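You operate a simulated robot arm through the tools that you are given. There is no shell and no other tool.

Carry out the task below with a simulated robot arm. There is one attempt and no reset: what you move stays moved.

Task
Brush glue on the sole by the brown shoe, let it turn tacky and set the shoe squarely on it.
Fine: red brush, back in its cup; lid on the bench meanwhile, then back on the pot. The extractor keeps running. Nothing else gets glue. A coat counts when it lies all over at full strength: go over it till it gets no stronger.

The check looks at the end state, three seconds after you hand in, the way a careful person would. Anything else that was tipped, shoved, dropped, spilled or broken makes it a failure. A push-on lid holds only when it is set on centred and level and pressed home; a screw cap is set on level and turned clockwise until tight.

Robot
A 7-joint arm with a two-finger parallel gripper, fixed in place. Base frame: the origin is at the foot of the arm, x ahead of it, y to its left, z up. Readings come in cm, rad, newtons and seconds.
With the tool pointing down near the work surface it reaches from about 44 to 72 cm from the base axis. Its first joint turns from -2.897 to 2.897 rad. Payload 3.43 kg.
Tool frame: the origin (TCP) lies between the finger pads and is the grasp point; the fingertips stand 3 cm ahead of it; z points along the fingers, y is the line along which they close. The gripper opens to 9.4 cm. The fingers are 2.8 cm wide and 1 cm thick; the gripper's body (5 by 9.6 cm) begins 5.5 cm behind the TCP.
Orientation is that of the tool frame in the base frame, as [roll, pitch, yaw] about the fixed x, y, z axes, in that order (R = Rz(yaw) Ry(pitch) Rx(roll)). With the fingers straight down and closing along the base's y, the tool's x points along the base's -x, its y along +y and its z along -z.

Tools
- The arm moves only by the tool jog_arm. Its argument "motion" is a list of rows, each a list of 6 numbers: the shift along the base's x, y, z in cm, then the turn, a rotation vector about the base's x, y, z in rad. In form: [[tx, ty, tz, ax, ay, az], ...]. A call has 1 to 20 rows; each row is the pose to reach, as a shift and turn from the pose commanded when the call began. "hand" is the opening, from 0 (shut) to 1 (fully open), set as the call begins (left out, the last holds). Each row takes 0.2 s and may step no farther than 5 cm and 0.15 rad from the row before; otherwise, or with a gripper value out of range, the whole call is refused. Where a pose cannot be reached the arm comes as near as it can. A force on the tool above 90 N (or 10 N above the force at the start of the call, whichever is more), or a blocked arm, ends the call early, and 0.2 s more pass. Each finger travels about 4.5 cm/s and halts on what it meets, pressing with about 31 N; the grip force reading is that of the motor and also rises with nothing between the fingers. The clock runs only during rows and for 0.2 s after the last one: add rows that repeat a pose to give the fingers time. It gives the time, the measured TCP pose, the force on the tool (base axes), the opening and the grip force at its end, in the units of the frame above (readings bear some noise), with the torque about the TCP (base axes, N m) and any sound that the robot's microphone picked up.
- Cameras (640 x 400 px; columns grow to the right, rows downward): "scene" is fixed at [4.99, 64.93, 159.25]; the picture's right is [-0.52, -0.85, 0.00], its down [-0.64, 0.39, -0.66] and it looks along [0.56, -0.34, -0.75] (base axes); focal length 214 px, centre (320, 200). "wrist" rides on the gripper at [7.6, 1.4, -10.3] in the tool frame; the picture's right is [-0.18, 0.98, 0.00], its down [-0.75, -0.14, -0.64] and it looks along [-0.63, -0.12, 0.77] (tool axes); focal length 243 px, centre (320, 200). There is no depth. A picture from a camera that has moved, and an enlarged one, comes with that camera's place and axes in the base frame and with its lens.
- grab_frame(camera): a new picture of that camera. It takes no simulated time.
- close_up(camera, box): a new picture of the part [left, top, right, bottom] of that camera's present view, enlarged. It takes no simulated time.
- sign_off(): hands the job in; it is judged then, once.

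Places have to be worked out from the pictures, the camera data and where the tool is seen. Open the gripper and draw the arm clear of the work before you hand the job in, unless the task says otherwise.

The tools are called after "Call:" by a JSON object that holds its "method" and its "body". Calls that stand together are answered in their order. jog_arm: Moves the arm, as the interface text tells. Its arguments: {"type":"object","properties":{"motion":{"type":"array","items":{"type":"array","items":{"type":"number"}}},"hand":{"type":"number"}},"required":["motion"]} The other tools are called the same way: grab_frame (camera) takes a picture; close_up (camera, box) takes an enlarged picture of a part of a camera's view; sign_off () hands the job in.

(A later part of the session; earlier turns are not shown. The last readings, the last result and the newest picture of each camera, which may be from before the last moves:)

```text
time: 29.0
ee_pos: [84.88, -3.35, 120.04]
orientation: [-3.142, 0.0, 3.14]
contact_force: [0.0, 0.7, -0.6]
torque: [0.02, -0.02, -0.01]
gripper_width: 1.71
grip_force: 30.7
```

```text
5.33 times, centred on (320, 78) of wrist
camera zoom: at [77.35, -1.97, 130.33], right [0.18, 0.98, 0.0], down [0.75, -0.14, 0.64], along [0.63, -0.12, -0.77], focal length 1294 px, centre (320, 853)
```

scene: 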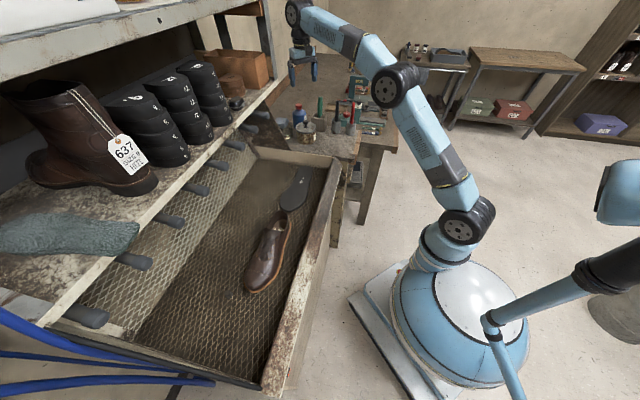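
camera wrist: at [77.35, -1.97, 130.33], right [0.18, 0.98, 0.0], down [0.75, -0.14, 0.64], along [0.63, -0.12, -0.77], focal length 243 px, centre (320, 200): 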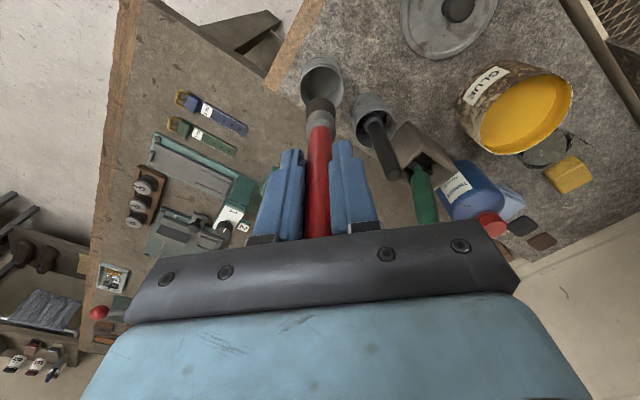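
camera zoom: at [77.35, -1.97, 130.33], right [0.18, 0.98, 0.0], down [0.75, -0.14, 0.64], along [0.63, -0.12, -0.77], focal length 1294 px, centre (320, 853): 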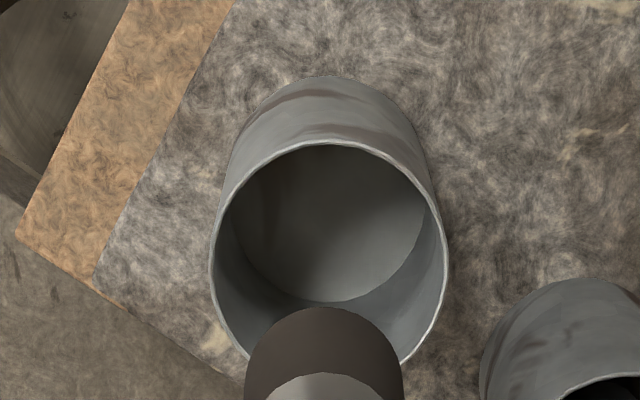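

The brush is out: round bristles, tip about 12 cm below the TCP. I carry it at height around the black brush to above the open pot at (92.3, 19.75).

Call:
{"method": "jog_arm", "body": {"motion": [[-0.5, 2, 3, 0, 0, 0], [-0.8, 5, 3, 0, 0, 0], [-0.8, 9, 3, 0, 0, 0], [0.5, 13, 3, 0, 0, 0], [2.5, 16.5, 3, 0, 0, 0], [5, 20, 3, 0, 0, 0], [7.4, 23.1, 3, 0, 0, 0], [7.4, 23.1, 1, 0, 0, 0], [7.4, 23.1, 1, 0, 0, 0]]}}

Call:
{"method": "grab_frame", "body": {"camera": "wrist"}}

Call:
{"method": "close_up", "body": {"camera": "scene", "box": [260, 75, 356, 135]}}

```text
time: 31.0
ee_pos: [92.24, 19.96, 121.2]
orientation: [-3.14, 0.0, 3.141]
contact_force: [-0.3, -0.7, -1.8]
torque: [0.0, -0.02, -0.01]
gripper_width: 1.7
grip_force: 30.8
```

```text
taken
camera wrist: at [84.6, 21.22, 131.45], right [0.18, 0.98, 0.0], down [0.75, -0.14, 0.64], along [0.63, -0.12, -0.77], focal length 243 px, centre (320, 200)
```

wrist: 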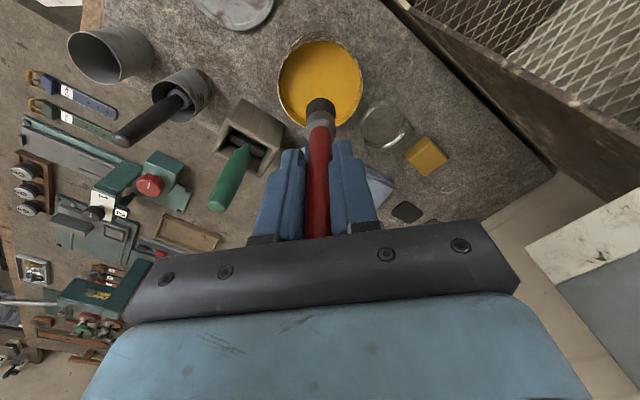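

```text
6.67 times, centred on (308, 105) of scene
camera zoom: at [4.99, 64.93, 159.25], right [-0.52, -0.85, 0.0], down [-0.64, 0.39, -0.66], along [0.56, -0.34, -0.75], focal length 1430 px, centre (400, 833)
```

zoom: 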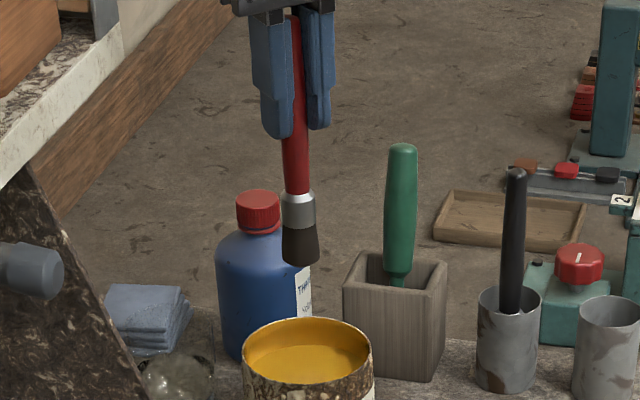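

The brush is centred over the pot. I lower until the bristles should just enter the glue and look.

Call:
{"method": "jog_arm", "body": {"motion": [[-0.1, 0, -3, 0, 0, 0], [-0.1, 0, -6, 0, 0, 0], [-0.1, 0, -9, 0, 0, 0], [-0.1, 0, -10, 0, 0, 0], [-0.1, 0, -10, 0, 0, 0]]}}

Call:
{"method": "close_up", "body": {"camera": "scene", "box": [260, 85, 356, 145]}}

Call:
{"method": "close_up", "body": {"camera": "wrist", "box": [240, 30, 400, 130]}}

```text
time: 32.2
ee_pos: [91.98, 19.85, 111.54]
orientation: [-3.141, 0.004, -3.142]
contact_force: [3.7, 1.7, 23.1]
torque: [0.11, -0.49, -0.02]
gripper_width: 1.72
grip_force: 30.2
```

```text
6.67 times, centred on (308, 115) of scene
camera zoom: at [4.99, 64.93, 159.25], right [-0.52, -0.85, 0.0], down [-0.64, 0.39, -0.66], along [0.56, -0.34, -0.75], focal length 1430 px, centre (400, 767)
```

zoom: 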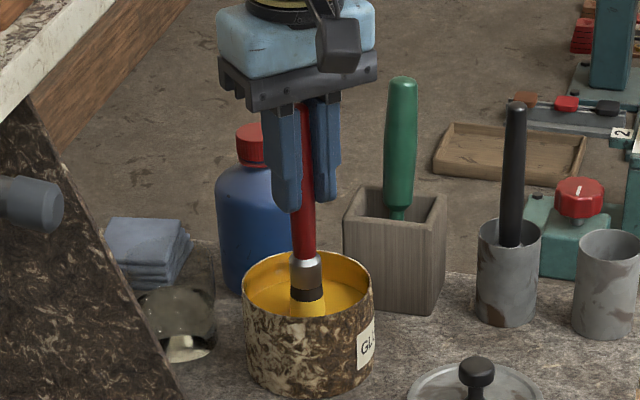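

```text
4.00 times, centred on (320, 80) of wrist
camera zoom: at [84.32, 21.28, 121.81], right [0.18, 0.98, 0.0], down [0.75, -0.14, 0.64], along [0.63, -0.12, -0.76], focal length 970 px, centre (320, 680)
```

zoom: 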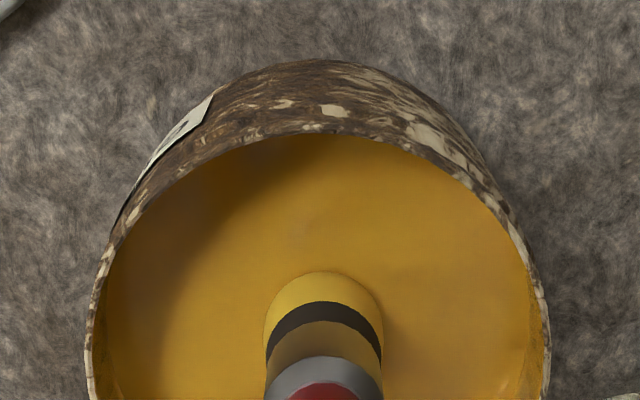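

A 23 N upward force shows the brush already touches the pot's bottom (or the glue body) and the bristles show glue. I ease up a little.

Call:
{"method": "jog_arm", "body": {"motion": [[0, 0, 0.4, 0, 0, 0], [0, 0, 0.4, 0, 0, 0]]}}

Call:
{"method": "jog_arm", "body": {"motion": [[0, 0, 0.6, 0, 0, 0], [0, 0, 0.6, 0, 0, 0]]}}

Call:
{"method": "close_up", "body": {"camera": "scene", "box": [280, 100, 328, 130]}}

Call:
{"method": "close_up", "body": {"camera": "wrist", "box": [240, 30, 400, 130]}}

```text
time: 32.8
ee_pos: [91.97, 19.89, 111.63]
orientation: [-3.141, -0.001, 3.142]
contact_force: [1.0, 1.1, 12.3]
torque: [0.04, -0.17, 0.05]
gripper_width: 1.68
grip_force: 31.2
```

```text
time: 33.4
ee_pos: [91.94, 19.87, 112.21]
orientation: [-3.141, -0.003, -3.141]
contact_force: [0.2, -0.5, 0.3]
torque: [-0.01, 0.06, -0.01]
gripper_width: 1.69
grip_force: 31.4
```

```text
13.33 times, centred on (304, 115) of scene
camera zoom: at [4.99, 64.93, 159.25], right [-0.52, -0.85, 0.0], down [-0.64, 0.39, -0.66], along [0.56, -0.34, -0.75], focal length 2860 px, centre (533, 1333)
```

zoom: 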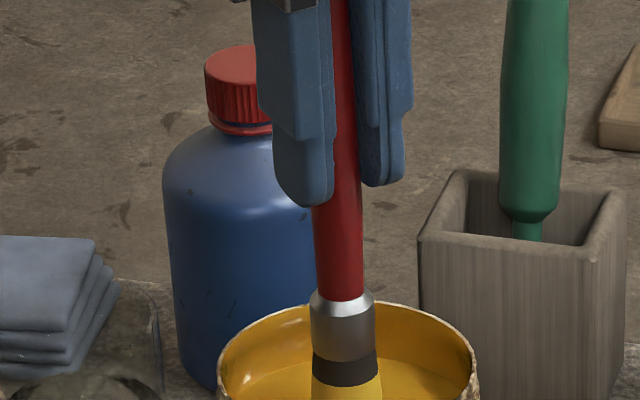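

```text
4.00 times, centred on (320, 80) of wrist
camera zoom: at [84.47, 21.31, 122.53], right [0.18, 0.98, 0.0], down [0.75, -0.14, 0.64], along [0.63, -0.12, -0.77], focal length 970 px, centre (320, 680)
```

zoom: 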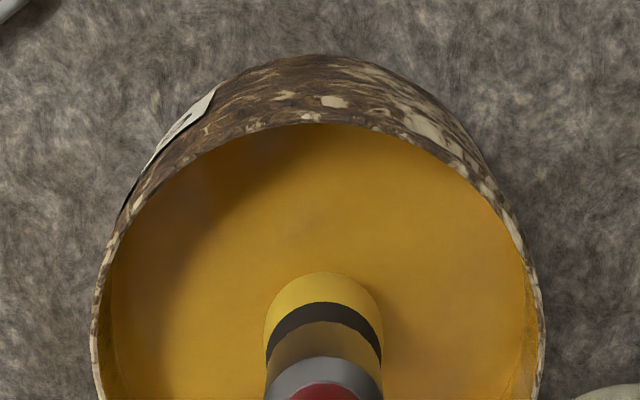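

The bristles are now loaded with glue; contact with the glue surface came at TCP z≈111.7, so the tip is about 12.5 cm below the TCP. I raise it just above the rim and look for drips.

Call:
{"method": "jog_arm", "body": {"motion": [[0, 0, 2, 0, 0, 0], [0, 0, 4, 0, 0, 0], [0, 0, 4, 0, 0, 0], [0, 0, 4, 0, 0, 0], [0, 0, 4, 0, 0, 0]]}}

Call:
{"method": "close_up", "body": {"camera": "scene", "box": [280, 95, 328, 125]}}

Call:
{"method": "grab_frame", "body": {"camera": "wrist"}}

```text
time: 34.6
ee_pos: [92.0, 19.99, 116.3]
orientation: [-3.141, 0.001, 3.141]
contact_force: [0.5, -0.4, 0.0]
torque: [0.01, -0.01, 0.0]
gripper_width: 1.69
grip_force: 30.6
```

```text
13.33 times, centred on (304, 110) of scene
camera zoom: at [4.99, 64.93, 159.25], right [-0.52, -0.85, 0.0], down [-0.64, 0.39, -0.66], along [0.56, -0.34, -0.75], focal length 2860 px, centre (533, 1400)
```

zoom: 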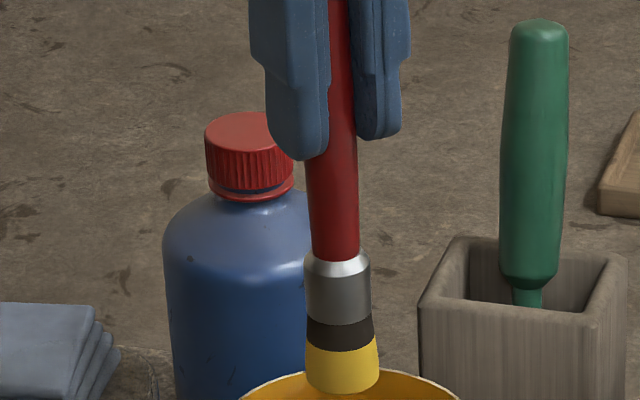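

```text
taken
camera wrist: at [84.41, 21.3, 126.61], right [0.18, 0.98, 0.0], down [0.75, -0.14, 0.64], along [0.63, -0.12, -0.77], focal length 243 px, centre (320, 200)
```

wrist: 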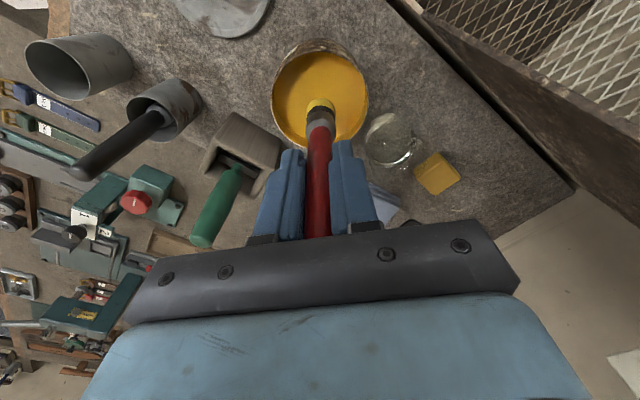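

The brush is loaded without visible drips. Before moving, I take a sharp scene close-up of the sole to outline it.

Call:
{"method": "close_up", "body": {"camera": "scene", "box": [264, 150, 344, 225]}}

Call:
{"method": "close_up", "body": {"camera": "wrist", "box": [400, 0, 640, 150]}}

```text
5.33 times, centred on (304, 188) of scene
camera zoom: at [4.99, 64.93, 159.25], right [-0.52, -0.85, 0.0], down [-0.64, 0.39, -0.66], along [0.56, -0.34, -0.75], focal length 1144 px, centre (405, 267)
```

zoom: 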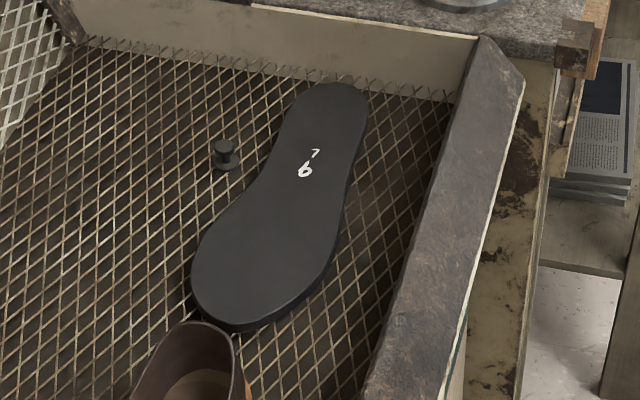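

```text
2.67 times, centred on (520, 75) of wrist
camera zoom: at [84.41, 21.3, 126.61], right [0.18, 0.98, 0.0], down [0.75, -0.14, 0.64], along [0.63, -0.12, -0.77], focal length 647 px, centre (-213, 533)
```

zoom: 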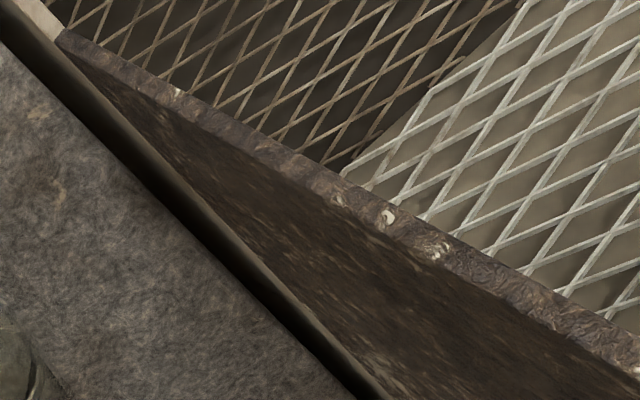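

Two-view triangulation gives the sole's top at z≈90.2, running from its heel near (79, 28) to its toe near (58, 46), about 29 cm long and 7 to 11 cm wide. I carry the brush over the sole's middle and stay high.

Call:
{"method": "jog_arm", "body": {"motion": [[-4, 2.8, 0, 0, 0, 0], [-8, 5.6, 0, 0, 0, 0], [-12, 8.4, 0, 0, 0, 0], [-16, 11.2, 0, 0, 0, 0], [-20, 14, 0, 0, 0, 0], [-23.4, 16.7, 0, 0, 0, 0], [-23.4, 16.7, -4, 0, 0, 0], [-23.4, 16.7, -8, 0, 0, 0], [-23.4, 16.7, -8, 0, 0, 0]]}}

Call:
{"method": "grab_frame", "body": {"camera": "wrist"}}

Call:
{"method": "close_up", "body": {"camera": "scene", "box": [264, 140, 344, 215]}}

```text
time: 36.6
ee_pos: [68.4, 36.4, 108.07]
orientation: [3.141, 0.0, 3.14]
contact_force: [-0.4, 0.0, -0.5]
torque: [-0.03, 0.03, -0.03]
gripper_width: 1.7
grip_force: 30.8
```

```text
taken
camera wrist: at [60.92, 37.84, 118.34], right [0.18, 0.98, 0.0], down [0.75, -0.14, 0.64], along [0.63, -0.12, -0.77], focal length 243 px, centre (320, 200)
```

wrist: 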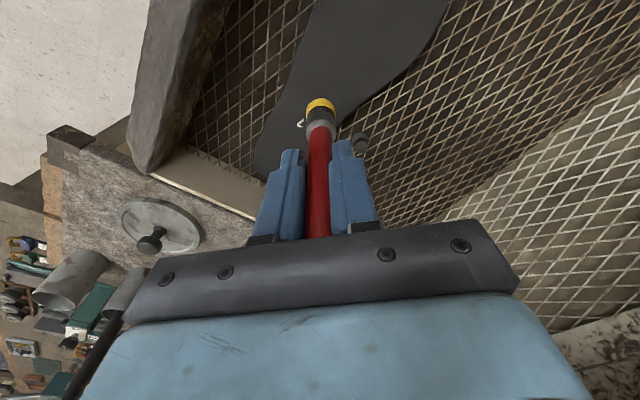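

```text
5.33 times, centred on (304, 178) of scene
camera zoom: at [4.99, 64.93, 159.25], right [-0.52, -0.85, 0.0], down [-0.64, 0.39, -0.66], along [0.56, -0.34, -0.75], focal length 1144 px, centre (405, 320)
```

zoom: 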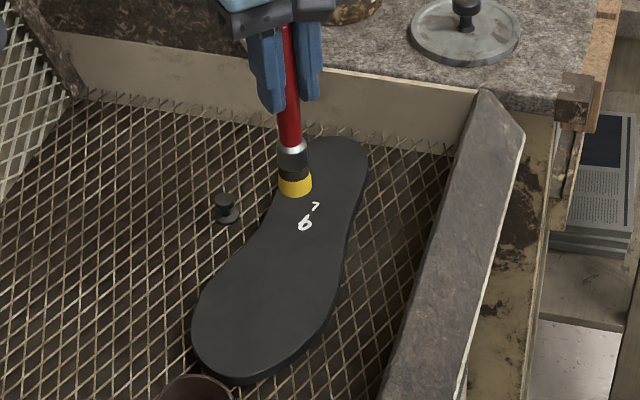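

The brush tip hangs about 5 cm above the sole's waist. I lower gently toward contact.

Call:
{"method": "jog_arm", "body": {"motion": [[0, 0, -2, 0, 0, 0], [0, 0, -4, 0, 0, 0], [0, 0, -4.5, 0, 0, 0], [0, 0, -4.5, 0, 0, 0]]}}

Call:
{"method": "close_up", "body": {"camera": "scene", "box": [280, 155, 328, 185]}}

```text
time: 37.6
ee_pos: [68.59, 36.44, 103.77]
orientation: [-3.141, 0.0, -3.141]
contact_force: [-1.1, 0.6, -0.2]
torque: [-0.02, 0.0, 0.0]
gripper_width: 1.7
grip_force: 31.3
```

```text
13.33 times, centred on (304, 170) of scene
camera zoom: at [4.99, 64.93, 159.25], right [-0.52, -0.85, 0.0], down [-0.64, 0.39, -0.66], along [0.56, -0.34, -0.75], focal length 2860 px, centre (533, 600)
```

zoom: 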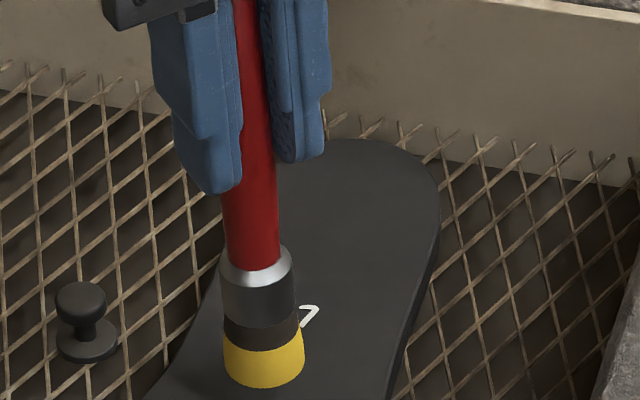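

Close to contact but none yet. I step down 0.3 cm at a time.

Call:
{"method": "jog_arm", "body": {"motion": [[0, 0, -0.3, 0, 0, 0], [0, 0, -0.6, 0, 0, 0], [0, 0, -0.6, 0, 0, 0]]}}

Call:
{"method": "jog_arm", "body": {"motion": [[0, 0, -0.2, 0, 0, 0], [0, 0, -0.2, 0, 0, 0]]}}

Call:
{"method": "close_up", "body": {"camera": "scene", "box": [280, 155, 328, 185]}}

```text
time: 38.4
ee_pos: [68.73, 36.54, 103.23]
orientation: [3.141, -0.001, 3.141]
contact_force: [-0.4, 0.1, -1.0]
torque: [-0.01, 0.01, 0.04]
gripper_width: 1.7
grip_force: 30.8
```

```text
time: 39.0
ee_pos: [68.59, 36.68, 103.02]
orientation: [3.141, 0.0, -3.141]
contact_force: [-0.8, -0.2, 0.0]
torque: [-0.01, 0.02, -0.01]
gripper_width: 1.71
grip_force: 30.5
```

```text
13.33 times, centred on (304, 170) of scene
camera zoom: at [4.99, 64.93, 159.25], right [-0.52, -0.85, 0.0], down [-0.64, 0.39, -0.66], along [0.56, -0.34, -0.75], focal length 2860 px, centre (533, 600)
```

zoom: 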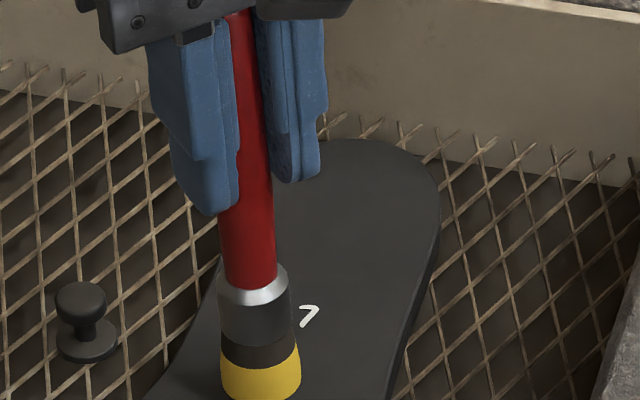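

Still no contact force. I keep lowering in 0.2 cm steps.

Call:
{"method": "jog_arm", "body": {"motion": [[0, 0, -0.2, 0, 0, 0], [0, 0, -0.2, 0, 0, 0]]}}

Call:
{"method": "jog_arm", "body": {"motion": [[0, 0, -0.2, 0, 0, 0], [0, 0, -0.2, 0, 0, 0]]}}

Call:
{"method": "close_up", "body": {"camera": "scene", "box": [280, 165, 328, 195]}}

```text
time: 39.6
ee_pos: [68.71, 36.68, 102.62]
orientation: [3.14, 0.001, -3.14]
contact_force: [-1.0, -0.4, -0.6]
torque: [0.0, 0.0, 0.01]
gripper_width: 1.7
grip_force: 30.7
```

```text
time: 40.2
ee_pos: [68.74, 36.71, 102.55]
orientation: [3.141, -0.001, -3.141]
contact_force: [0.2, 0.3, 2.8]
torque: [0.03, -0.04, -0.02]
gripper_width: 1.7
grip_force: 31.3
```

```text
13.33 times, centred on (304, 180) of scene
camera zoom: at [4.99, 64.93, 159.25], right [-0.52, -0.85, 0.0], down [-0.64, 0.39, -0.66], along [0.56, -0.34, -0.75], focal length 2860 px, centre (533, 467)
```

zoom: 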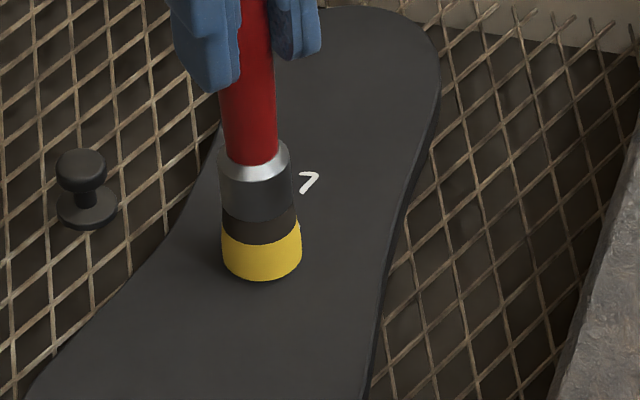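

Light contact (about 3 N) at TCP z≈102.55. I make a short test stroke toward the toe to see how the glue is laid and whether the sole stays put.

Call:
{"method": "jog_arm", "body": {"motion": [[-0.72, 0.69, 0, 0, 0, 0], [-1.44, 1.39, 0, 0, 0, 0], [-2.16, 2.08, 0, 0, 0, 0], [-2.88, 2.78, 0, 0, 0, 0], [-3.6, 3.47, 0, 0, 0, 0], [-3.6, 3.47, 0, 0, 0, 0]]}}

Call:
{"method": "close_up", "body": {"camera": "scene", "box": [264, 150, 344, 225]}}

Call:
{"method": "close_up", "body": {"camera": "wrist", "box": [240, 20, 400, 120]}}

```text
time: 41.6
ee_pos: [65.03, 40.12, 102.57]
orientation: [3.14, 0.0, 3.141]
contact_force: [-0.4, -0.5, -0.5]
torque: [0.04, -0.01, -0.02]
gripper_width: 1.7
grip_force: 30.8
```

```text
5.33 times, centred on (304, 188) of scene
camera zoom: at [4.99, 64.93, 159.25], right [-0.52, -0.85, 0.0], down [-0.64, 0.39, -0.66], along [0.56, -0.34, -0.75], focal length 1144 px, centre (405, 267)
```

zoom: 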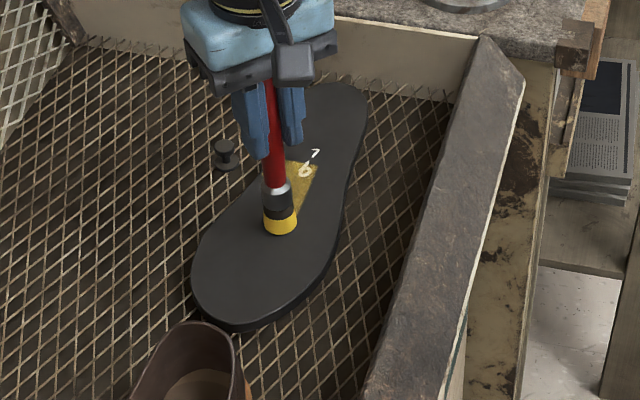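

```text
4.00 times, centred on (320, 70) of wrist
camera zoom: at [57.41, 41.51, 112.93], right [0.18, 0.98, 0.0], down [0.75, -0.14, 0.64], along [0.63, -0.12, -0.77], focal length 970 px, centre (320, 720)
```

zoom: 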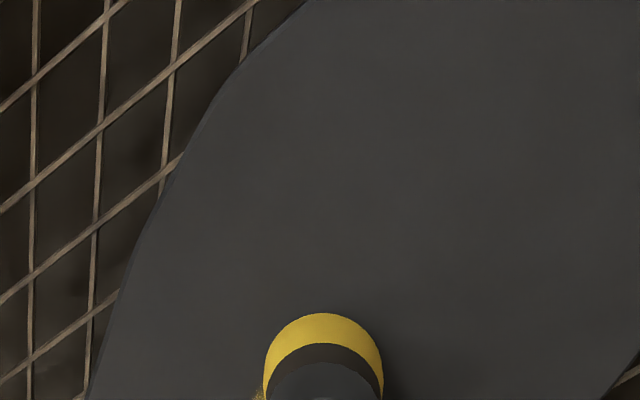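

The sole stays put and a translucent coat is laid about 2.4 cm wide. I press 0.1 cm more and stroke to the toe and along the inner rim, keeping the brush centre inside the outline.

Call:
{"method": "jog_arm", "body": {"motion": [[-0.92, 1.16, -0.1, 0, 0, 0], [-2.22, 2.7, -0.1, 0, 0, 0], [-3.66, 4.08, -0.1, 0, 0, 0], [-5.1, 5.47, -0.1, 0, 0, 0], [-5.97, 6.59, -0.1, 0, 0, 0], [-4.64, 7.25, -0.1, 0, 0, 0], [-3.3, 7.77, -0.1, 0, 0, 0], [-1.75, 7.8, -0.1, 0, 0, 0], [-0.04, 7.4, -0.1, 0, 0, 0]]}}

Call:
{"method": "close_up", "body": {"camera": "scene", "box": [264, 150, 344, 225]}}

Call:
{"method": "grab_frame", "body": {"camera": "wrist"}}

```text
time: 43.6
ee_pos: [64.91, 47.54, 102.55]
orientation: [-3.141, 0.0, -3.141]
contact_force: [-2.6, -0.1, 4.1]
torque: [0.01, 0.29, -0.02]
gripper_width: 1.73
grip_force: 30.6
```

```text
5.33 times, centred on (304, 188) of scene
camera zoom: at [4.99, 64.93, 159.25], right [-0.52, -0.85, 0.0], down [-0.64, 0.39, -0.66], along [0.56, -0.34, -0.75], focal length 1144 px, centre (405, 267)
```

zoom: 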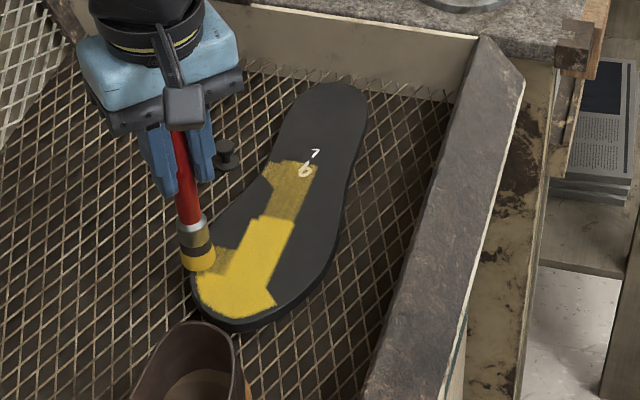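

```text
taken
camera wrist: at [57.39, 48.87, 112.8], right [0.18, 0.98, 0.0], down [0.75, -0.14, 0.64], along [0.63, -0.12, -0.77], focal length 243 px, centre (320, 200)
```

wrist: 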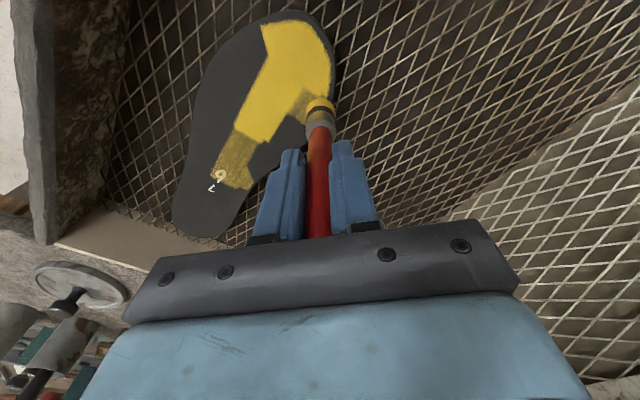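

Full-pressure strokes lay an opaque yellow coat. I continue along the inner edge through the waist to the heel.

Call:
{"method": "jog_arm", "body": {"motion": [[1.72, -1.38, 0, 0, 0, 0], [3.09, -2.84, 0, 0, 0, 0], [3.97, -4.8, 0, 0, 0, 0], [4.5, -6.42, 0, 0, 0, 0], [5.16, -7.89, 0, 0, 0, 0], [6.33, -9.57, 0, 0, 0, 0], [8.06, -11.38, 0, 0, 0, 0], [9.86, -13.11, 0, 0, 0, 0], [11.66, -14.85, 0, 0, 0, 0], [13.39, -16.65, 0, 0, 0, 0], [13.98, -18.34, 0, 0, 0, 0]]}}

Call:
{"method": "close_up", "body": {"camera": "scene", "box": [264, 150, 344, 225]}}

Call:
{"method": "grab_frame", "body": {"camera": "wrist"}}

```text
time: 46.0
ee_pos: [78.88, 29.0, 102.28]
orientation: [3.141, -0.002, 3.141]
contact_force: [0.5, 0.8, 2.3]
torque: [0.05, -0.12, -0.02]
gripper_width: 1.71
grip_force: 31.3
```

```text
5.33 times, centred on (304, 188) of scene
camera zoom: at [4.99, 64.93, 159.25], right [-0.52, -0.85, 0.0], down [-0.64, 0.39, -0.66], along [0.56, -0.34, -0.75], focal length 1144 px, centre (405, 267)
```

zoom: 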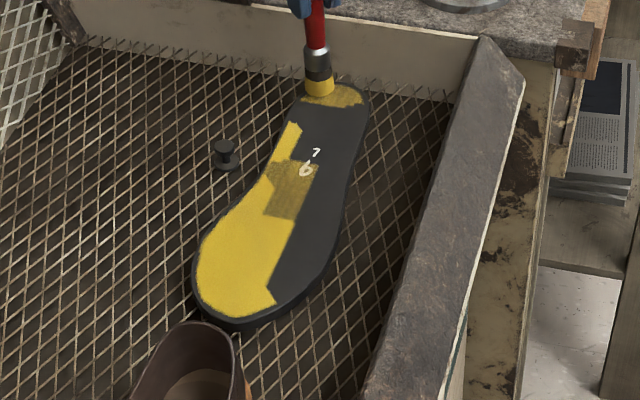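

```text
taken
camera wrist: at [71.4, 30.44, 112.6], right [0.18, 0.98, 0.0], down [0.75, -0.14, 0.64], along [0.63, -0.12, -0.77], focal length 243 px, centre (320, 200)
```

wrist: 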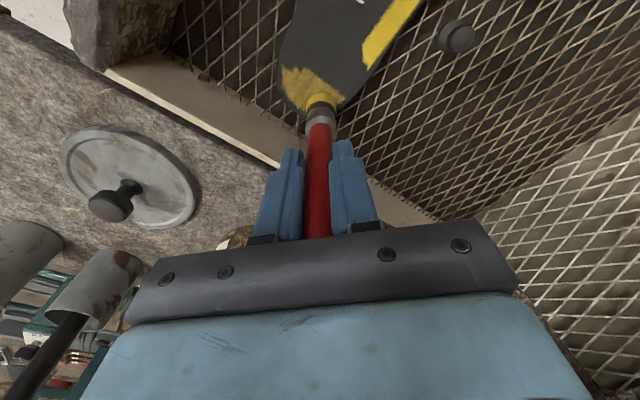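

The inner side is coated but contact faded along part of the heel. I work the heel and the centre line back toward the toe, pressing slightly deeper at the heel.

Call:
{"method": "jog_arm", "body": {"motion": [[-0.98, -0.03, -0.1, 0, 0, 0], [-1.52, 2.29, -0.15, 0, 0, 0], [-3.11, 4.24, -0.15, 0, 0, 0], [-4.91, 5.97, -0.15, 0, 0, 0], [-6.35, 7.36, -0.15, 0, 0, 0], [-7.46, 6.21, -0.15, 0, 0, 0], [-5.3, 4.13, -0.15, 0, 0, 0], [-3.14, 2.05, -0.15, 0, 0, 0], [-0.98, -0.03, -0.15, 0, 0, 0], [-1.87, -1.39, -0.15, 0, 0, 0], [-3.89, 0.55, -0.15, 0, 0, 0], [-6.05, 2.63, -0.15, 0, 0, 0], [-8.21, 4.71, -0.15, 0, 0, 0], [-10.37, 6.8, -0.1, 0, 0, 0]]}}

Call:
{"method": "close_up", "body": {"camera": "scene", "box": [264, 150, 344, 225]}}

Call:
{"method": "close_up", "body": {"camera": "scene", "box": [284, 160, 332, 190]}}

```text
time: 49.0
ee_pos: [68.57, 35.99, 102.46]
orientation: [3.142, -0.001, 3.139]
contact_force: [-0.9, -1.1, 0.2]
torque: [0.03, -0.01, 0.0]
gripper_width: 1.72
grip_force: 30.6
```

```text
5.33 times, centred on (304, 188) of scene
camera zoom: at [4.99, 64.93, 159.25], right [-0.52, -0.85, 0.0], down [-0.64, 0.39, -0.66], along [0.56, -0.34, -0.75], focal length 1144 px, centre (405, 267)
```

zoom: 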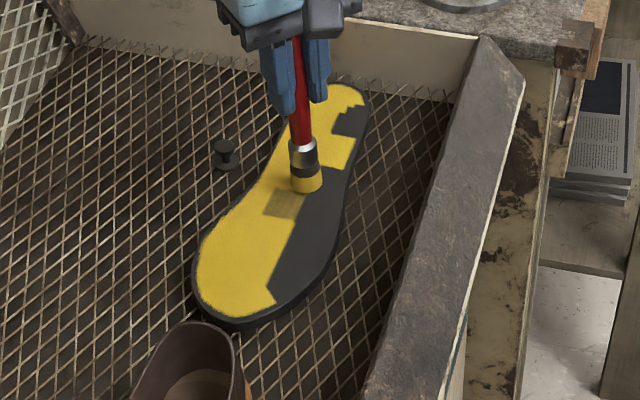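

```text
13.33 times, centred on (308, 175) of scene
camera zoom: at [4.99, 64.93, 159.25], right [-0.52, -0.85, 0.0], down [-0.64, 0.39, -0.66], along [0.56, -0.34, -0.75], focal length 2860 px, centre (480, 533)
```

zoom: 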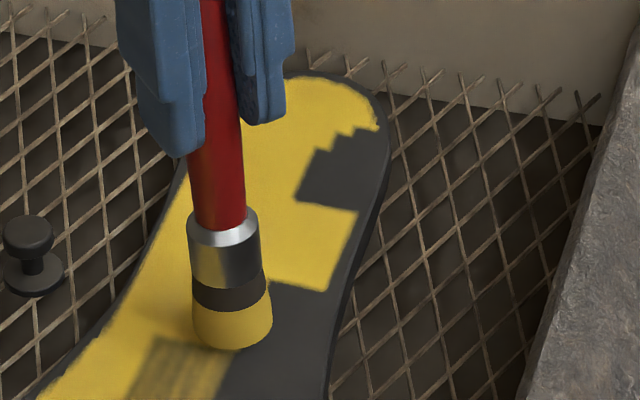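

Good coverage on the inner half. I now coat the outer half from toe rim to heel in one sweep, with depth adjusted for the slight slope.

Call:
{"method": "jog_arm", "body": {"motion": [[-2.18, 1.98, -0.02, 0, 0, 0], [-4.62, 3.77, 0.03, 0, 0, 0], [-7.06, 5.56, 0.08, 0, 0, 0], [-9.15, 7.58, 0.1, 0, 0, 0], [-9.38, 9.2, 0.1, 0, 0, 0], [-9.56, 7.57, 0.1, 0, 0, 0], [-9.26, 5.88, 0.08, 0, 0, 0], [-8.08, 3.78, 0.06, 0, 0, 0], [-6.56, 1.75, 0.03, 0, 0, 0], [-4.69, 0.1, 0, 0, 0, 0], [-2.68, -1.43, -0.03, 0, 0, 0], [-0.81, -3.09, -0.06, 0, 0, 0], [1.12, -4.68, -0.08, 0, 0, 0], [3.06, -6.27, -0.08, 0, 0, 0], [5.07, -7.79, -0.08, 0, 0, 0], [6.72, -8.68, -0.08, 0, 0, 0], [8.41, -8.79, -0.08, 0, 0, 0], [6.06, -7.49, -0.08, 0, 0, 0], [3.82, -5.48, -0.08, 0, 0, 0], [1.53, -3.54, -0.08, 0, 0, 0]]}}

Call:
{"method": "close_up", "body": {"camera": "scene", "box": [264, 150, 344, 225]}}

Call:
{"method": "grab_frame", "body": {"camera": "wrist"}}

```text
time: 53.2
ee_pos: [70.12, 32.48, 102.14]
orientation: [-3.141, -0.002, 3.141]
contact_force: [-2.0, -0.9, 5.9]
torque: [-0.06, 0.19, -0.02]
gripper_width: 1.68
grip_force: 30.8
```

```text
5.33 times, centred on (304, 188) of scene
camera zoom: at [4.99, 64.93, 159.25], right [-0.52, -0.85, 0.0], down [-0.64, 0.39, -0.66], along [0.56, -0.34, -0.75], focal length 1144 px, centre (405, 267)
```

zoom: 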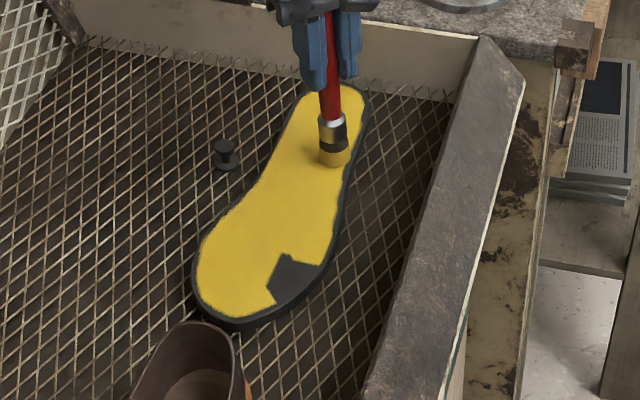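

```text
taken
camera wrist: at [62.47, 33.88, 112.55], right [0.18, 0.98, 0.0], down [0.76, -0.14, 0.64], along [0.63, -0.12, -0.77], focal length 243 px, centre (320, 200)
```

wrist: 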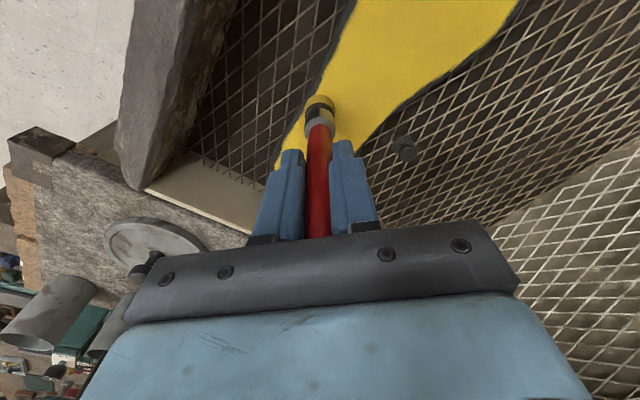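

Nearly all covered; one patch at the outer toe was missed because contact was lost there. I go back over the outer side and cover the toe patch with firmer contact.

Call:
{"method": "jog_arm", "body": {"motion": [[-2.48, 1.65, 0, 0, 0, 0], [-4.85, 3.51, 0, 0, 0, 0], [-7.15, 5.45, 0.02, 0, 0, 0], [-8.95, 7.19, 0.03, 0, 0, 0], [-10.18, 8.8, 0.05, 0, 0, 0], [-10.91, 10.48, 0.05, 0, 0, 0], [-11.24, 12.45, 0.05, 0, 0, 0], [-10.91, 14.08, 0.05, 0, 0, 0], [-9.73, 14.88, 0.05, 0, 0, 0], [-9.01, 14.19, 0.05, 0, 0, 0], [-9.9, 12.97, 0.05, 0, 0, 0], [-10.22, 11.2, 0.05, 0, 0, 0], [-9.41, 9.59, 0.05, 0, 0, 0], [-7.97, 8.2, 0.05, 0, 0, 0], [-8.72, 10.31, 0.05, 0, 0, 0], [-9.74, 12.12, 0.05, 0, 0, 0]]}}

Call:
{"method": "close_up", "body": {"camera": "scene", "box": [264, 150, 344, 225]}}

Call:
{"method": "grab_frame", "body": {"camera": "wrist"}}

```text
time: 56.6
ee_pos: [60.42, 44.52, 102.43]
orientation: [-3.141, -0.003, -3.141]
contact_force: [-0.7, 0.0, 0.8]
torque: [0.0, 0.06, -0.01]
gripper_width: 1.71
grip_force: 30.4
```

```text
5.33 times, centred on (304, 188) of scene
camera zoom: at [4.99, 64.93, 159.25], right [-0.52, -0.85, 0.0], down [-0.64, 0.39, -0.66], along [0.56, -0.34, -0.75], focal length 1144 px, centre (405, 267)
```

zoom: 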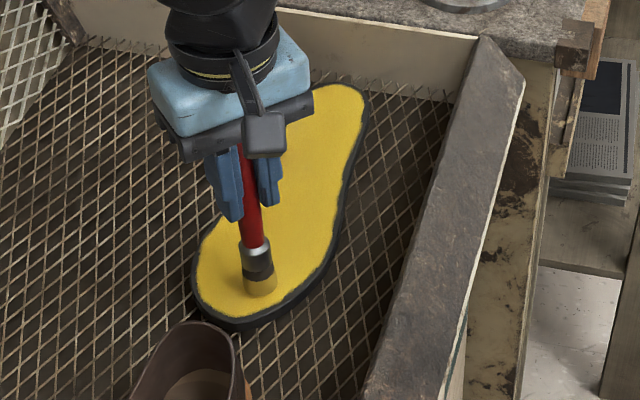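

```text
taken
camera wrist: at [52.86, 45.84, 112.64], right [0.18, 0.98, 0.0], down [0.75, -0.14, 0.64], along [0.63, -0.12, -0.77], focal length 243 px, centre (320, 200)
```

wrist: 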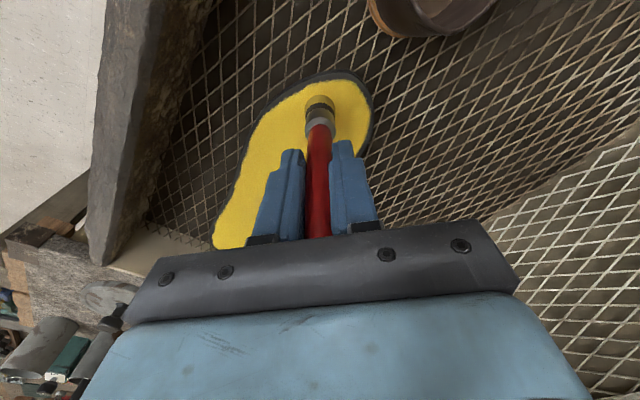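

The sole looks covered all over. I lift the brush and inspect the coat for evenness with both cameras.

Call:
{"method": "jog_arm", "body": {"motion": [[0, 0, 3, 0, 0, 0], [2, -3.5, 6, 0, 0, 0], [5, -7, 9, 0, 0, 0], [8, -10, 12, 0, 0, 0], [12, -12, 14, 0, 0, 0], [16, -14, 14, 0, 0, 0], [20, -16, 14, 0, 0, 0], [20, -16, 14, 0, 0, 0]]}}

Call:
{"method": "close_up", "body": {"camera": "scene", "box": [272, 160, 336, 200]}}

Call:
{"method": "close_up", "body": {"camera": "scene", "box": [260, 180, 324, 220]}}

Call:
{"method": "close_up", "body": {"camera": "scene", "box": [264, 90, 344, 140]}}

```text
refused: row 2 steps farther than a row can; nothing moved
```

```text
10.00 times, centred on (304, 180) of scene
camera zoom: at [4.99, 64.93, 159.25], right [-0.52, -0.85, 0.0], down [-0.64, 0.39, -0.66], along [0.56, -0.34, -0.75], focal length 2145 px, centre (480, 400)
```

zoom: 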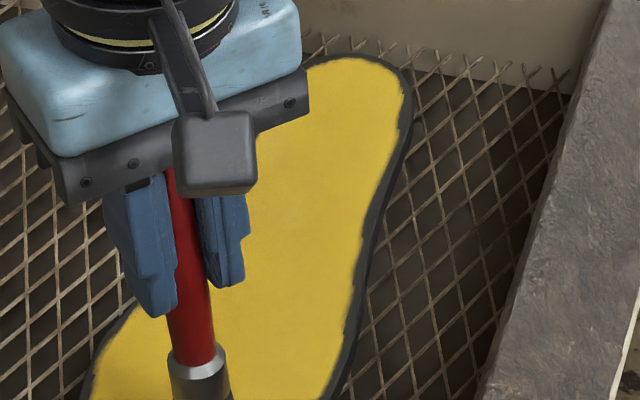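

```text
10.00 times, centred on (292, 200) of scene
camera zoom: at [4.99, 64.93, 159.25], right [-0.52, -0.85, 0.0], down [-0.64, 0.39, -0.66], along [0.56, -0.34, -0.75], focal length 2145 px, centre (600, 200)
```

zoom: 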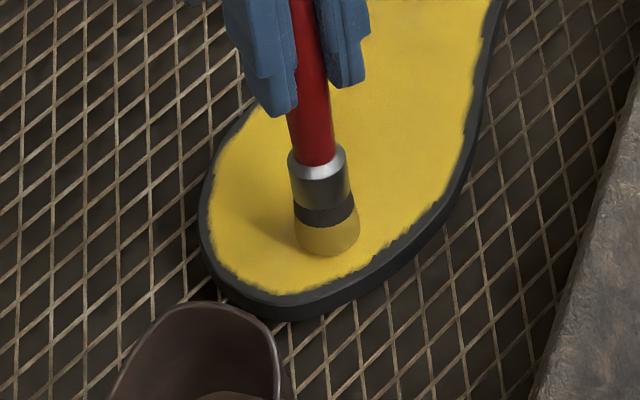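

```text
8.00 times, centred on (304, 115) of scene
camera zoom: at [4.99, 64.93, 159.25], right [-0.52, -0.85, 0.0], down [-0.64, 0.39, -0.66], along [0.56, -0.34, -0.75], focal length 1716 px, centre (448, 880)
```

zoom: 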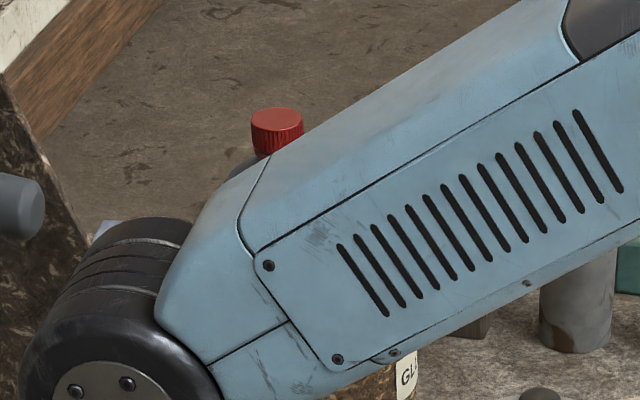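

The coat is opaque all over with an even narrow margin, and the brush looks nearly empty. I return to the pot for a fresh load so I can go over it until it gets no stronger.

Call:
{"method": "jog_arm", "body": {"motion": [[0, 0, 4, 0, 0, 0], [0, 0, 8, 0, 0, 0], [0, 0, 12, 0, 0, 0], [0, 0, 15, 0, 0, 0], [3.5, -2.75, 15, 0, 0, 0], [7, -5.5, 15, 0, 0, 0], [10.5, -8.25, 15, 0, 0, 0], [14, -11, 15, 0, 0, 0], [17.5, -13.7, 15, 0, 0, 0], [21, -16.4, 15, 0, 0, 0], [24.5, -19.2, 15, 0, 0, 0], [28, -22, 15, 0, 0, 0], [31.6, -24.7, 15, 0, 0, 0], [31.6, -24.7, 15, 0, 0, 0]]}}

Call:
{"method": "close_up", "body": {"camera": "scene", "box": [264, 150, 344, 225]}}

Call:
{"method": "close_up", "body": {"camera": "scene", "box": [264, 90, 344, 140]}}

Call:
{"method": "grab_frame", "body": {"camera": "wrist"}}

```text
time: 59.6
ee_pos: [92.05, 19.54, 117.07]
orientation: [3.141, -0.003, -3.141]
contact_force: [-0.1, -0.8, -0.5]
torque: [-0.03, 0.02, -0.02]
gripper_width: 1.68
grip_force: 30.4
```

```text
5.33 times, centred on (304, 188) of scene
camera zoom: at [4.99, 64.93, 159.25], right [-0.52, -0.85, 0.0], down [-0.64, 0.39, -0.66], along [0.56, -0.34, -0.75], focal length 1144 px, centre (405, 267)
```

zoom: 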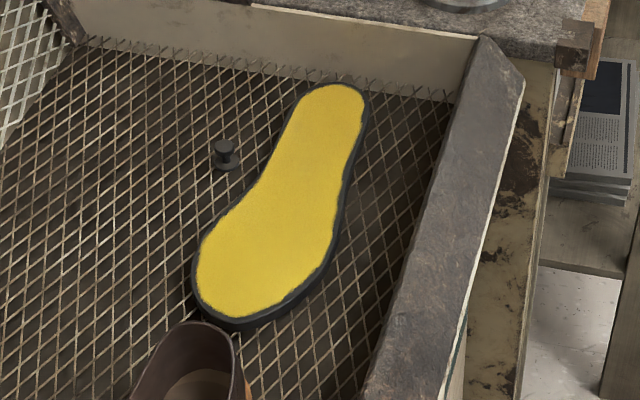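

```text
8.00 times, centred on (304, 115) of scene
camera zoom: at [4.99, 64.93, 159.25], right [-0.52, -0.85, 0.0], down [-0.64, 0.39, -0.66], along [0.56, -0.34, -0.75], focal length 1716 px, centre (448, 880)
```

zoom: 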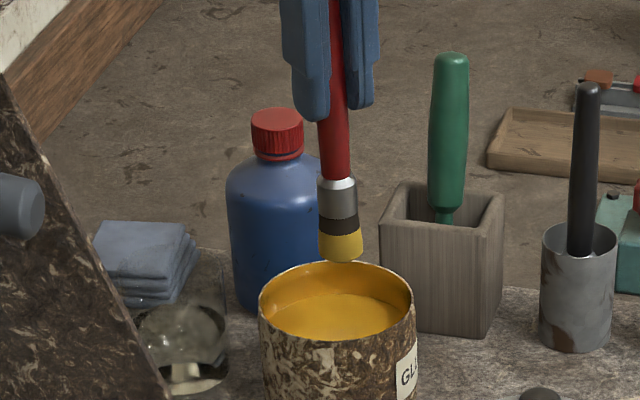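

```text
taken
camera wrist: at [84.4, 20.94, 127.35], right [0.18, 0.98, 0.0], down [0.75, -0.14, 0.64], along [0.63, -0.12, -0.77], focal length 243 px, centre (320, 200)
```

wrist: 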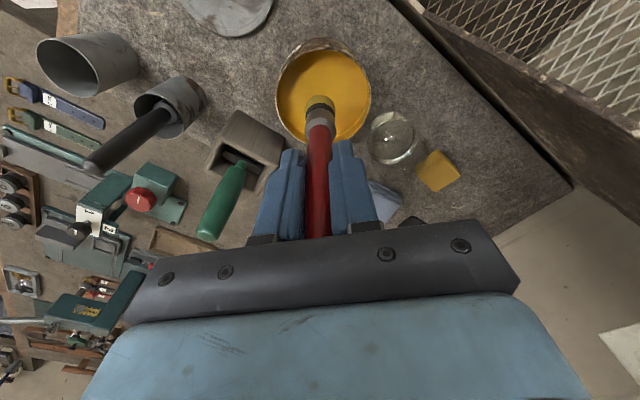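

The coat looks even and the sole has not moved. I dip again lightly.

Call:
{"method": "jog_arm", "body": {"motion": [[0, 0.2, -2.5, 0, 0, 0], [0, 0.2, -4.5, 0, 0, 0], [0, 0.2, -5.3, 0, 0, 0], [0, 0.2, -5.3, 0, 0, 0], [0, 0.2, -5.3, 0, 0, 0]]}}

Call:
{"method": "jog_arm", "body": {"motion": [[0, 0, 2, 0, 0, 0], [0, 0, 5, 0, 0, 0], [0, 0, 5, 0, 0, 0], [0, 0, 5, 0, 0, 0]]}}

Call:
{"method": "close_up", "body": {"camera": "scene", "box": [264, 90, 344, 140]}}

```text
time: 60.8
ee_pos: [91.86, 20.01, 111.93]
orientation: [-3.142, -0.002, 3.141]
contact_force: [-0.1, -0.3, -0.4]
torque: [0.0, 0.01, 0.03]
gripper_width: 1.7
grip_force: 31.2
```

```text
time: 61.8
ee_pos: [92.05, 19.93, 117.17]
orientation: [-3.14, 0.0, -3.14]
contact_force: [-0.4, 0.4, -0.7]
torque: [0.01, 0.02, 0.04]
gripper_width: 1.73
grip_force: 31.1
```

```text
8.00 times, centred on (304, 115) of scene
camera zoom: at [4.99, 64.93, 159.25], right [-0.52, -0.85, 0.0], down [-0.64, 0.39, -0.66], along [0.56, -0.34, -0.75], focal length 1716 px, centre (448, 880)
```

zoom: 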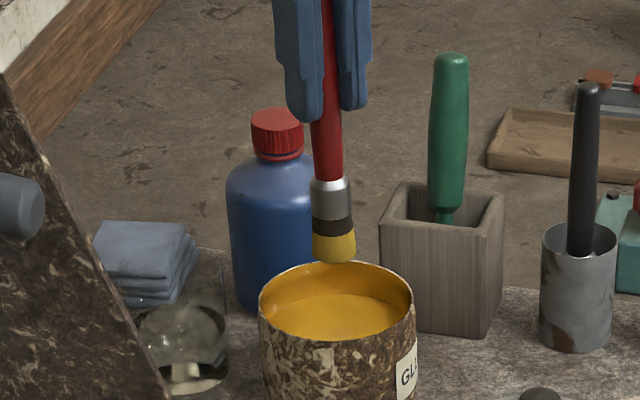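

I check the bristle tip closely to see whether it took a fresh load.

Call:
{"method": "close_up", "body": {"camera": "scene", "box": [298, 108, 314, 126]}}

Call:
{"method": "close_up", "body": {"camera": "wrist", "box": [280, 60, 360, 110]}}

```text
16.00 times, centred on (306, 117) of scene
camera zoom: at [4.99, 64.93, 159.25], right [-0.52, -0.85, 0.0], down [-0.64, 0.39, -0.66], along [0.56, -0.34, -0.75], focal length 3432 px, centre (544, 1528)
```

zoom: 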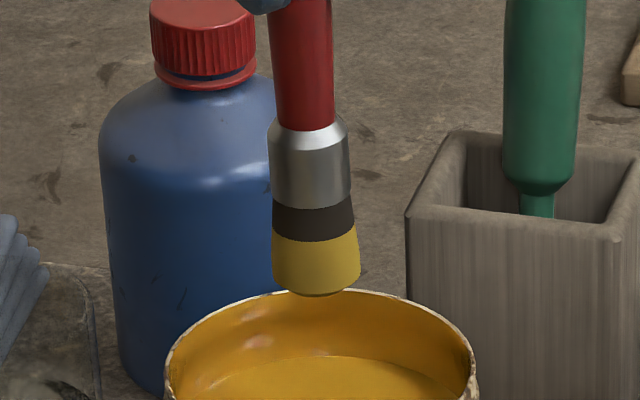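

```text
8.00 times, centred on (320, 85) of wrist
camera zoom: at [84.5, 21.33, 127.34], right [0.18, 0.98, 0.0], down [0.75, -0.14, 0.64], along [0.63, -0.12, -0.77], focal length 1941 px, centre (320, 1120)
```

zoom: 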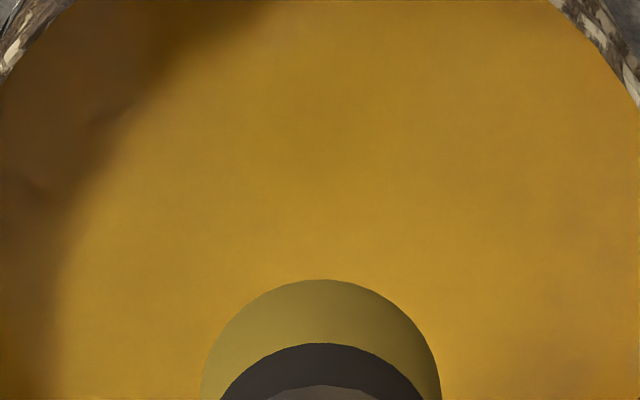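

The bristles look dull, so that dip was too shallow. I dip again to the depth of the first load, lightly touching.

Call:
{"method": "jog_arm", "body": {"motion": [[0, 0, -3, 0, 0, 0], [0, 0, -5, 0, 0, 0], [0, 0, -5.7, 0, 0, 0], [0, 0, -5.8, 0, 0, 0], [0, 0, -5.8, 0, 0, 0], [0, 0, -5.8, 0, 0, 0]]}}

Call:
{"method": "jog_arm", "body": {"motion": [[0, 0, 2, 0, 0, 0], [0, 0, 5.8, 0, 0, 0], [0, 0, 5.8, 0, 0, 0]]}}

Call:
{"method": "close_up", "body": {"camera": "scene", "box": [298, 108, 314, 126]}}

```text
time: 63.2
ee_pos: [91.96, 20.01, 111.38]
orientation: [3.141, 0.001, 3.141]
contact_force: [3.2, -0.1, 19.9]
torque: [-0.03, -0.34, -0.01]
gripper_width: 1.7
grip_force: 30.6
```

```text
time: 64.0
ee_pos: [92.04, 20.08, 116.99]
orientation: [-3.14, -0.002, 3.141]
contact_force: [0.7, 0.1, -0.6]
torque: [0.01, 0.01, 0.03]
gripper_width: 1.69
grip_force: 30.6
```

```text
16.00 times, centred on (306, 117) of scene
camera zoom: at [4.99, 64.93, 159.25], right [-0.52, -0.85, 0.0], down [-0.64, 0.39, -0.66], along [0.56, -0.34, -0.75], focal length 3432 px, centre (544, 1528)
```

zoom: 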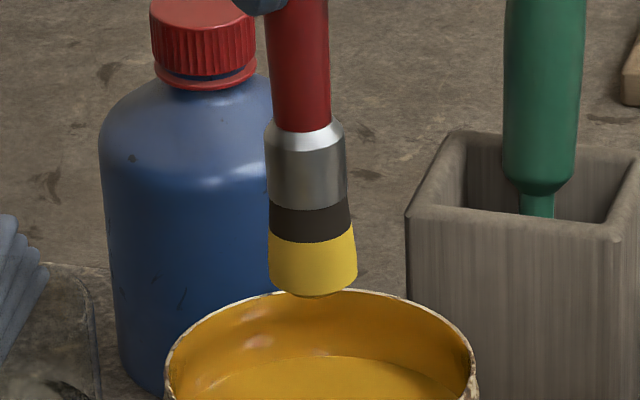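

Bright yellow again: the brush is loaded. I return over the sole's waist and descend toward contact.

Call:
{"method": "jog_arm", "body": {"motion": [[-3.5, 2.3, 0, 0, 0, 0], [-7, 4.7, 0, 0, 0, 0], [-10.5, 7, 0, 0, 0, 0], [-14, 9.4, 0, 0, 0, 0], [-17.5, 11.7, 0, 0, 0, 0], [-20.5, 13.85, 0, 0, 0, 0], [-20.5, 13.85, -4, 0, 0, 0], [-20.5, 13.85, -8, 0, 0, 0], [-20.5, 13.85, -12, 0, 0, 0], [-20.5, 13.85, -14, 0, 0, 0], [-20.5, 13.85, -14, 0, 0, 0]]}}

Call:
{"method": "jog_arm", "body": {"motion": [[0, 0, -0.4, 0, 0, 0], [0, 0, -0.6, 0, 0, 0], [0, 0, -0.6, 0, 0, 0]]}}

Call:
{"method": "close_up", "body": {"camera": "scene", "box": [264, 150, 344, 225]}}

```text
time: 66.4
ee_pos: [71.6, 34.07, 102.88]
orientation: [3.141, 0.0, -3.14]
contact_force: [-0.6, 0.4, -0.2]
torque: [0.01, -0.01, 0.01]
gripper_width: 1.67
grip_force: 31.3
```

```text
time: 67.2
ee_pos: [71.6, 34.04, 102.37]
orientation: [3.141, -0.001, -3.141]
contact_force: [1.1, 0.2, -0.8]
torque: [0.0, 0.01, -0.01]
gripper_width: 1.71
grip_force: 30.4
```

```text
5.33 times, centred on (304, 188) of scene
camera zoom: at [4.99, 64.93, 159.25], right [-0.52, -0.85, 0.0], down [-0.64, 0.39, -0.66], along [0.56, -0.34, -0.75], focal length 1144 px, centre (405, 267)
```

zoom: 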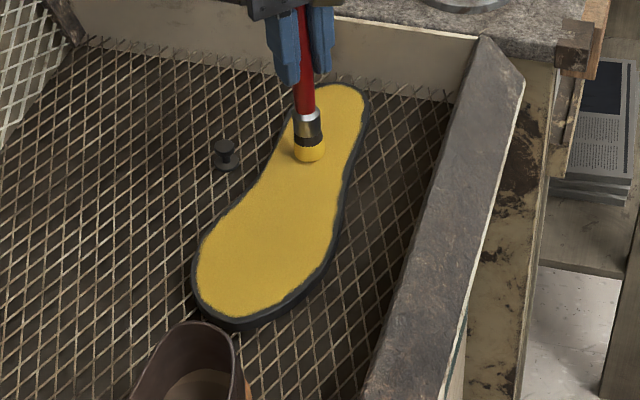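

The coat has begun to dull a bit as it dries. I lower a little more until the brush touches.

Call:
{"method": "jog_arm", "body": {"motion": [[0, 0, -0.2, 0, 0, 0], [0, 0, -0.2, 0, 0, 0]]}}

Call:
{"method": "close_up", "body": {"camera": "scene", "box": [284, 150, 332, 180]}}

```text
time: 67.8
ee_pos: [71.59, 34.04, 102.27]
orientation: [-3.141, 0.001, -3.141]
contact_force: [1.7, 0.5, 5.6]
torque: [0.16, -0.3, -0.01]
gripper_width: 1.72
grip_force: 31.2
```

```text
13.33 times, centred on (308, 165) of scene
camera zoom: at [4.99, 64.93, 159.25], right [-0.52, -0.85, 0.0], down [-0.64, 0.39, -0.66], along [0.56, -0.34, -0.75], focal length 2860 px, centre (480, 667)
```

zoom: 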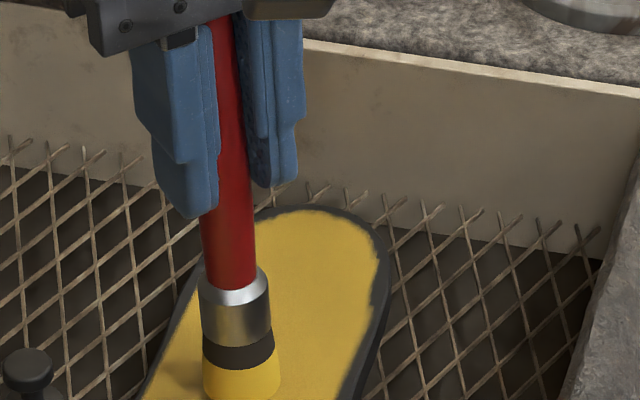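

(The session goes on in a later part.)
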